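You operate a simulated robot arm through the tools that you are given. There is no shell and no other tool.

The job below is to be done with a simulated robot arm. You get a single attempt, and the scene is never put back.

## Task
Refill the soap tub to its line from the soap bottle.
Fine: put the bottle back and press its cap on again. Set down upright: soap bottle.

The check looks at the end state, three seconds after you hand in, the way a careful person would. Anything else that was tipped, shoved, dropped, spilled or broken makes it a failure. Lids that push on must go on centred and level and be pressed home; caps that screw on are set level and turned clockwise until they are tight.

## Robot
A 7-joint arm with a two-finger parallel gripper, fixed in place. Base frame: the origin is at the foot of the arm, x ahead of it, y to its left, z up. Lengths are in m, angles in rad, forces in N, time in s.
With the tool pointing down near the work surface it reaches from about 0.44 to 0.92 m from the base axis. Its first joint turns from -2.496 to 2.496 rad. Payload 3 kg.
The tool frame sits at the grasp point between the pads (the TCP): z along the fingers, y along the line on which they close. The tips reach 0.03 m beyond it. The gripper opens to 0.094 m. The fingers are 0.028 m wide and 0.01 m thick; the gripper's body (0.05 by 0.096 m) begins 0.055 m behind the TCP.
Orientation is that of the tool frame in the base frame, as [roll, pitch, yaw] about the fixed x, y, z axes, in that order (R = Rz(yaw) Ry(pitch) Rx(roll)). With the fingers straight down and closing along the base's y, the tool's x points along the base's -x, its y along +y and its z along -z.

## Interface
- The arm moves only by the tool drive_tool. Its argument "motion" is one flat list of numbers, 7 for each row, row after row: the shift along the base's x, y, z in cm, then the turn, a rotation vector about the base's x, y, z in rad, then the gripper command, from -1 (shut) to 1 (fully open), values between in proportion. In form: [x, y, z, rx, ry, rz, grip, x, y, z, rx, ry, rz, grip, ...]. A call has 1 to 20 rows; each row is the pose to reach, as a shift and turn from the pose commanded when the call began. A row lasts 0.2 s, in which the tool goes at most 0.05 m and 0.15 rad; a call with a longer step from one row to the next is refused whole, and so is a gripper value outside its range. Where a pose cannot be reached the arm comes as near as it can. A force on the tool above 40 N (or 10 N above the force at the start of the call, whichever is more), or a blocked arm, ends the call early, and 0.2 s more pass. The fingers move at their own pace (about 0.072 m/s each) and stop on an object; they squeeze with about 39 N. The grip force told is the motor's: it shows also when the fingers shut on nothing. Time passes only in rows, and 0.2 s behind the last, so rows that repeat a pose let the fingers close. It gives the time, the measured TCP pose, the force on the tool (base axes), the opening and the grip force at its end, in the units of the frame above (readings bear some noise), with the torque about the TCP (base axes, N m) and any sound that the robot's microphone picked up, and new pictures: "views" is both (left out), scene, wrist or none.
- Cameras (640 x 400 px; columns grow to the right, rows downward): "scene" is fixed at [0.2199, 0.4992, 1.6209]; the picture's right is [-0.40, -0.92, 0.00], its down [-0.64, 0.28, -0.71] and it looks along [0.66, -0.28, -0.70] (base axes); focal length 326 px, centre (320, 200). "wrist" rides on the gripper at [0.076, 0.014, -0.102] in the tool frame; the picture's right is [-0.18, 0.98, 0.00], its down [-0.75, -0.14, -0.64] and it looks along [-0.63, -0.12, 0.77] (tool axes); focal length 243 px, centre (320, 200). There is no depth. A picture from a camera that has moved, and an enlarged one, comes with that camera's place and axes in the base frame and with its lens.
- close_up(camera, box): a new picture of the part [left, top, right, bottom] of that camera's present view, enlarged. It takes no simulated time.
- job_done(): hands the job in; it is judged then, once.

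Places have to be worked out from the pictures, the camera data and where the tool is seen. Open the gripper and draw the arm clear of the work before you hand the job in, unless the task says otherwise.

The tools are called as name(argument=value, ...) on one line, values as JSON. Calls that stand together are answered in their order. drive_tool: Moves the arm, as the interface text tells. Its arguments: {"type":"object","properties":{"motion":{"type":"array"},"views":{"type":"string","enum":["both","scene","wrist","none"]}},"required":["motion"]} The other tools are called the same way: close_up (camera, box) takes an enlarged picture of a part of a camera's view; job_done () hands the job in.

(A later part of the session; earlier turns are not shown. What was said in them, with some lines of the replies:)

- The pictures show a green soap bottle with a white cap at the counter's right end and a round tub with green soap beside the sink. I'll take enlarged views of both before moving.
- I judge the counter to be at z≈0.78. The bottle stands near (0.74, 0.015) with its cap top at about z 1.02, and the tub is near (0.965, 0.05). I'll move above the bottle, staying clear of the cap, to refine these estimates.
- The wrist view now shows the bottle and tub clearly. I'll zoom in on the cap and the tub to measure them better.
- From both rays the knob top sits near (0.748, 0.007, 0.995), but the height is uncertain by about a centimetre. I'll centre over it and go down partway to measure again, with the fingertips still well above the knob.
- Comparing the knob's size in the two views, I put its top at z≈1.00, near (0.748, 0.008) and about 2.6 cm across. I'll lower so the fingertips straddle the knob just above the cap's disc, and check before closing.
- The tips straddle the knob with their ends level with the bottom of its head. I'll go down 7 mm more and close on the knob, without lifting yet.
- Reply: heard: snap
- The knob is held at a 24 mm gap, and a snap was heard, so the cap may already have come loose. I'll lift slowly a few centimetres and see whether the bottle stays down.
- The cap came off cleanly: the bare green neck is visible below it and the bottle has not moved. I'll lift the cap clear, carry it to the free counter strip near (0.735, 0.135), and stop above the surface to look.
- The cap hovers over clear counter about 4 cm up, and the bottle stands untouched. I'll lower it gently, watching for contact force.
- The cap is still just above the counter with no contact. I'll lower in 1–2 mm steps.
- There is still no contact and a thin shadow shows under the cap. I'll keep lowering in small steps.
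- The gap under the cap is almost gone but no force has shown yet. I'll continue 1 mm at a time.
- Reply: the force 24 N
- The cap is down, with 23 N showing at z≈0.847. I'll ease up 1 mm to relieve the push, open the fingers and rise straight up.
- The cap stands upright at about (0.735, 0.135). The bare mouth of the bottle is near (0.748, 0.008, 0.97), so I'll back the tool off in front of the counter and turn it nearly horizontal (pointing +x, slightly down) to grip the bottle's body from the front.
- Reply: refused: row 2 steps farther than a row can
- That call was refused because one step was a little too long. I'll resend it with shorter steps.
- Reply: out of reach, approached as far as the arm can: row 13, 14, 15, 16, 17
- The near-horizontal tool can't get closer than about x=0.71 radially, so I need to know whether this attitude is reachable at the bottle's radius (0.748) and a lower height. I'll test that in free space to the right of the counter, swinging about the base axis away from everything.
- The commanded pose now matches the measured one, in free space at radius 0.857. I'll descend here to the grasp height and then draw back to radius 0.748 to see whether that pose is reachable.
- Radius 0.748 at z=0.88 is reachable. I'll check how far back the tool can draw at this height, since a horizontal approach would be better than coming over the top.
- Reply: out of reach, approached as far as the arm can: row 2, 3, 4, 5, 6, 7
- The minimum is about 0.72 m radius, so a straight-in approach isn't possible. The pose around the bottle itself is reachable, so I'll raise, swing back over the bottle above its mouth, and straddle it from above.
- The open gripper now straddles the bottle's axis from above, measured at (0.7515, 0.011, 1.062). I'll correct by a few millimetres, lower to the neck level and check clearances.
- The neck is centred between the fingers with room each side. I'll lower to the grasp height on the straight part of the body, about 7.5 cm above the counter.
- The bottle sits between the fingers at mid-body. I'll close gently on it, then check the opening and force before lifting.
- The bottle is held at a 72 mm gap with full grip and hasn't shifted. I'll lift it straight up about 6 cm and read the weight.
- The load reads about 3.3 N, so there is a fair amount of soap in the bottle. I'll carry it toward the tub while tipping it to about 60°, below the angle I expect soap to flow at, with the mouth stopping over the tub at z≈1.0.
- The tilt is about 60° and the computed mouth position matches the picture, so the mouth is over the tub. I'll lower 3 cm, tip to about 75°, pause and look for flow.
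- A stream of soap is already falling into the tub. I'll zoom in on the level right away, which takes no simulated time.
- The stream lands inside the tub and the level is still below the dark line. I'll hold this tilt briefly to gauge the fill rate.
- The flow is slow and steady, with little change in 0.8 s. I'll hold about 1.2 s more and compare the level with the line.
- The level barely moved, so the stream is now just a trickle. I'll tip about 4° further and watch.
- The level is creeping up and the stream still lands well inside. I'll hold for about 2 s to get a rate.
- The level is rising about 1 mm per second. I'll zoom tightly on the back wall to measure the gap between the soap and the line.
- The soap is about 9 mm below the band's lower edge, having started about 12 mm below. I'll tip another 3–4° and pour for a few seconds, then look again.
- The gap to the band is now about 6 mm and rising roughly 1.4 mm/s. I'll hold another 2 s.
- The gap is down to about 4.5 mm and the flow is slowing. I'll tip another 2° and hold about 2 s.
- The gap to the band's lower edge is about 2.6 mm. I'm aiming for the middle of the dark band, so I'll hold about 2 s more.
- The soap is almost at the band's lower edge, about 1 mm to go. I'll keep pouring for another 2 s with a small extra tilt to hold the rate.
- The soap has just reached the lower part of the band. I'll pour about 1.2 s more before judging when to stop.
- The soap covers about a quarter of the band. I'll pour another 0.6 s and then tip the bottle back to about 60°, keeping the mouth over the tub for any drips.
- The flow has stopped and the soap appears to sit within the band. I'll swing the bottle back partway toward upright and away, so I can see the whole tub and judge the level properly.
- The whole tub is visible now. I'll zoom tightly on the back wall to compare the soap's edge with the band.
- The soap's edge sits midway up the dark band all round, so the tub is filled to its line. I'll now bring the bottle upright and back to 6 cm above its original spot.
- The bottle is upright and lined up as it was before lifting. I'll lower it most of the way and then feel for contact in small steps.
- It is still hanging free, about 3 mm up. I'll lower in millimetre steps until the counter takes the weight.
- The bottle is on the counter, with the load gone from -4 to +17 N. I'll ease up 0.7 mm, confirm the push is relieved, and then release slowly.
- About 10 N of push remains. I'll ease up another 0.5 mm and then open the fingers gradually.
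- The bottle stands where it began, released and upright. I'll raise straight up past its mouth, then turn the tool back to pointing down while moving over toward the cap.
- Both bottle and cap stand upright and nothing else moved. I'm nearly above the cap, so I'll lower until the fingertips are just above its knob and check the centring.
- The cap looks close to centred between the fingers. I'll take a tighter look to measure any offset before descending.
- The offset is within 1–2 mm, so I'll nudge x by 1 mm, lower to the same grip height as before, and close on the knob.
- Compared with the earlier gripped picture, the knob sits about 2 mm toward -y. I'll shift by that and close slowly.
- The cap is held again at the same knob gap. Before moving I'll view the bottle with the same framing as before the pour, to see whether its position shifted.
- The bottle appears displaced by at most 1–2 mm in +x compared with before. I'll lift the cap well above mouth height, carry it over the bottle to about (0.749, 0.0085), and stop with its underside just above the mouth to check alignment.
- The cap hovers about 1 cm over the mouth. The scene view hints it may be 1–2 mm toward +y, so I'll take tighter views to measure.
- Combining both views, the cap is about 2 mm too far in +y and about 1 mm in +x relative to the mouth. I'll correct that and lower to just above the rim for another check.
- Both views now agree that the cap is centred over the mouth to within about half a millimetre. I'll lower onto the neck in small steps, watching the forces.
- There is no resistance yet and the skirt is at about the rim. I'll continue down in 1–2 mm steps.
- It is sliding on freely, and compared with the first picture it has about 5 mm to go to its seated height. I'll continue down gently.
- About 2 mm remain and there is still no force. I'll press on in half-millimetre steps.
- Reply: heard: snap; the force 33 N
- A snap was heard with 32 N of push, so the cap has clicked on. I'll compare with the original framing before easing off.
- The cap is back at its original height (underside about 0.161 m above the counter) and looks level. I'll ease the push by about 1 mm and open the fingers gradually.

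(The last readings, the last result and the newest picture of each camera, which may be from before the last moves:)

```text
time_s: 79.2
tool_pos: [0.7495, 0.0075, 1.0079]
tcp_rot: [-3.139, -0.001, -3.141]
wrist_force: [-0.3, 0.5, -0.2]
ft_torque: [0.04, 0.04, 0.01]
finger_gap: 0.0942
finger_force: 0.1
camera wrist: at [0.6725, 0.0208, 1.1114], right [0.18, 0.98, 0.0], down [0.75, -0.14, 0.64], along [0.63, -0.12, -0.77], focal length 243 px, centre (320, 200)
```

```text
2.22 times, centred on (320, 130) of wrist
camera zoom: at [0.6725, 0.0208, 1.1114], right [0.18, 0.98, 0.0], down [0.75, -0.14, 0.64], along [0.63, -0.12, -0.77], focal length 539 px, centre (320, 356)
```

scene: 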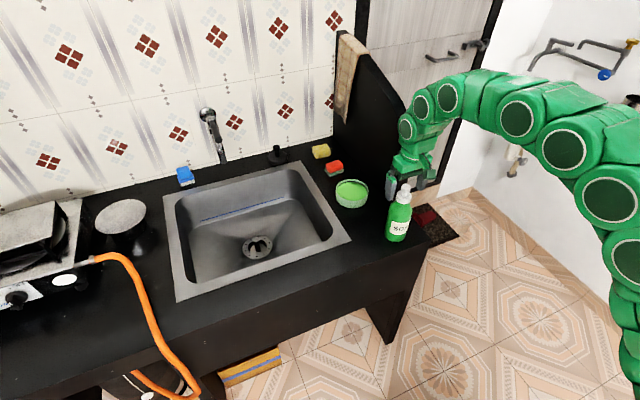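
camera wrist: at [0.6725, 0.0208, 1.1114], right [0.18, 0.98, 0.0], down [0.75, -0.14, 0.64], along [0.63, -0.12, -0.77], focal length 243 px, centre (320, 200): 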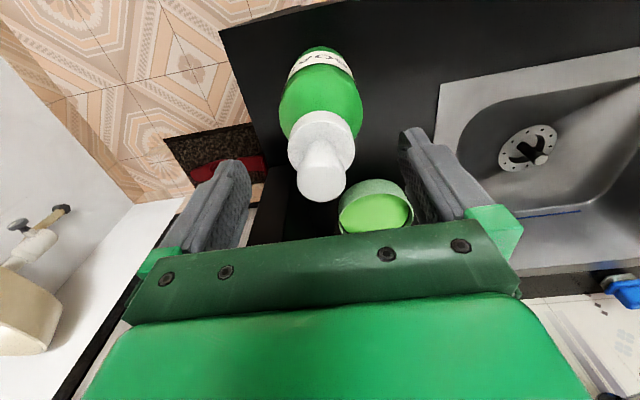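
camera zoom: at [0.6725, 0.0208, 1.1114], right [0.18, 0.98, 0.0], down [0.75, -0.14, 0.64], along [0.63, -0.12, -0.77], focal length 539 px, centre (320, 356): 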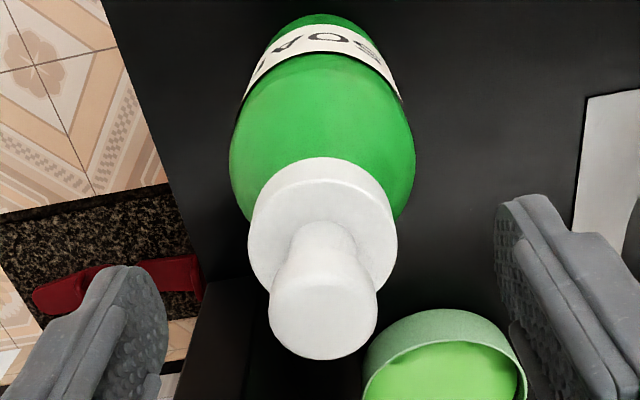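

The cap stayed on when released, centred and level, with no further sound. I'll compare with the very first framing of the bottle to confirm it is fully home, and recheck the tub.

close_up(camera="scene", box=[360, 170, 430, 250])

close_up(camera="scene", box=[320, 165, 384, 215])

```text
5.00 times, centred on (395, 210) of scene
camera zoom: at [0.2199, 0.4992, 1.6209], right [-0.4, -0.92, 0.0], down [-0.64, 0.28, -0.71], along [0.66, -0.28, -0.7], focal length 1632 px, centre (-55, 150)
```

zoom: 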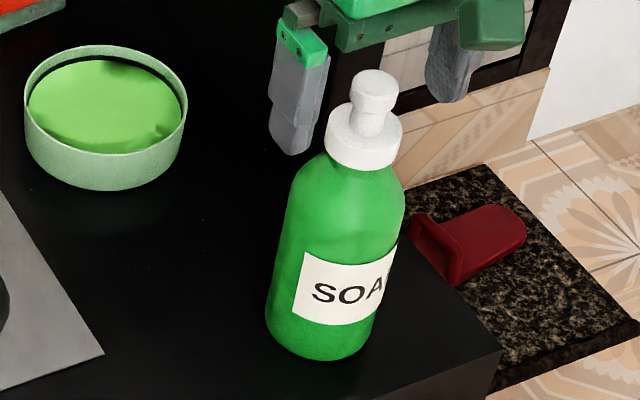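

```text
8.00 times, centred on (352, 190) of scene
camera zoom: at [0.2199, 0.4992, 1.6209], right [-0.4, -0.92, 0.0], down [-0.64, 0.28, -0.71], along [0.66, -0.28, -0.7], focal length 2612 px, centre (64, 280)
```

zoom: 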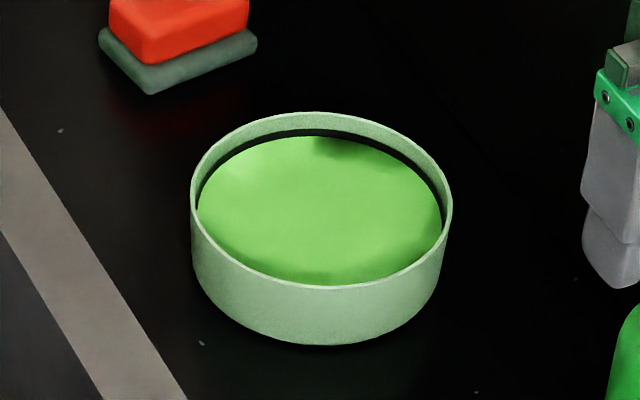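

The bottle, cap and tub all match their original outlines, with the soap at the middle of the line and the counter clean. I'll raise the open gripper straight up and draw the arm back to near its starting place.

drive_tool(motion=[0, 0, 1, 0, 0, 0, 1, 0, 0, 3, 0, 0, 0, 1, 0, 0, 6, 0, 0, 0, 1, 0, 0, 10, 0, 0, 0, 1, 0, 0, 14, 0, 0, 0, 1, 0, 0, 18, 0, 0, 0, 1, -3, -3, 18.7, 0, 0, 0, 1, -6, -6, 18.7, 0, 0, 0, 1, -9, -9, 18.7, 0, 0, 0, 1, -10.5, -9.3, 18.7, 0, 0, 0, 1, -10.5, -9.3, 18.7, 0, 0, 0, 1], views="both")

close_up(camera="scene", box=[320, 160, 440, 250])

close_up(camera="scene", box=[380, 180, 420, 210])

```text
time_s: 81.6
tool_pos: [0.6436, -0.0862, 1.1949]
tcp_rot: [-3.139, 0.001, -3.141]
wrist_force: [0.7, 0.0, 0.4]
ft_torque: [0.0, -0.01, 0.02]
finger_gap: 0.0938
finger_force: 0.0
camera wrist: at [0.5676, -0.0724, 1.2979], right [0.18, 0.98, 0.0], down [0.75, -0.14, 0.64], along [0.63, -0.12, -0.77], focal length 243 px, centre (320, 200)
```

scene: 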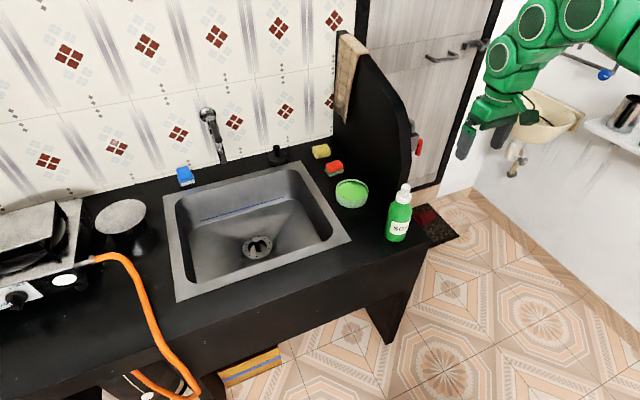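
wrist: 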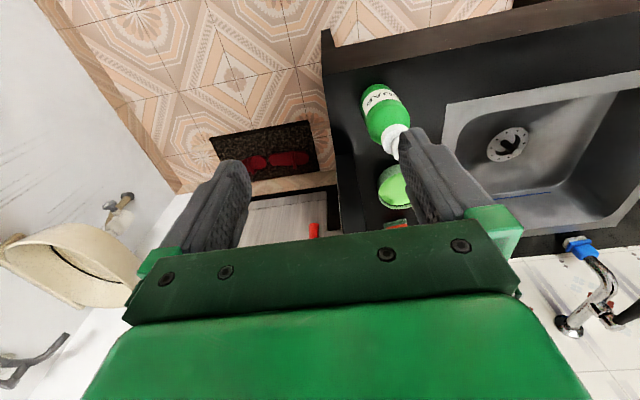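

```text
4.44 times, centred on (380, 205) of scene
camera zoom: at [0.2199, 0.4992, 1.6209], right [-0.4, -0.92, 0.0], down [-0.64, 0.28, -0.71], along [0.66, -0.28, -0.7], focal length 1451 px, centre (53, 178)
```

zoom: 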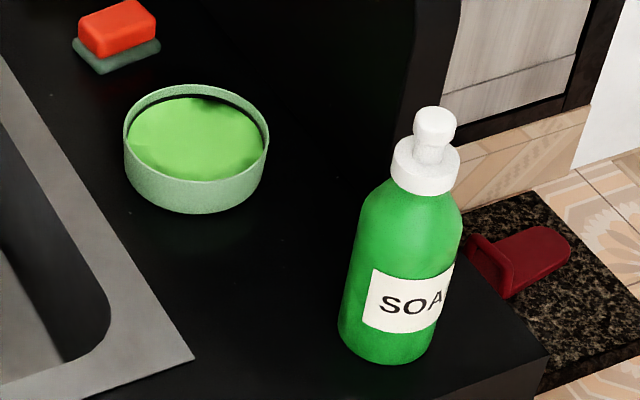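

```text
13.33 times, centred on (400, 195) of scene
camera zoom: at [0.2199, 0.4992, 1.6209], right [-0.4, -0.92, 0.0], down [-0.64, 0.28, -0.71], along [0.66, -0.28, -0.7], focal length 4353 px, centre (-747, 267)
```

zoom: 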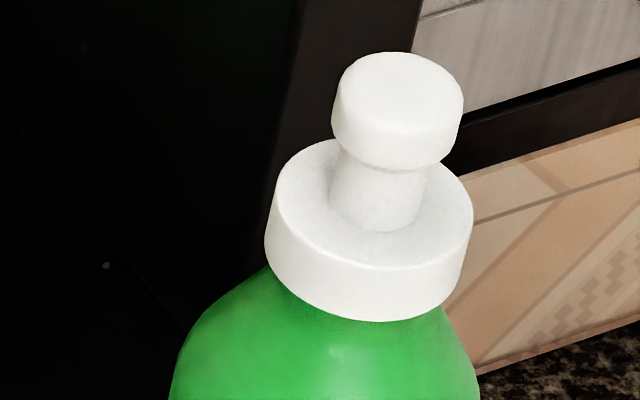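

The final pictures show the bottle upright in its place with the cap level and on, and the tub's soap at its line. The counter is clean and the open gripper is clear of the work, so I'm handing the job in.

job_done()

```text
The job is handed in.
```

I refilled the soap tub to its line, put the soap bottle back, and pressed its cap on again; the job is handed in.

- **Tub:** The soap surface sits about midway up the dark band inside the tub. I aimed for the middle of the band because it is several millimetres thick.
- **Bottle:** It stands upright within about 2 mm of its original spot, with the label turned slightly.
- **Cap:** It clicked on with an audible snap under about 32 N of push. In the last pictures it is centred, level and at its original height.
- **Surroundings:** I saw no spills, and nothing else appeared to have moved. The gripper is open and the arm is back near its starting position.
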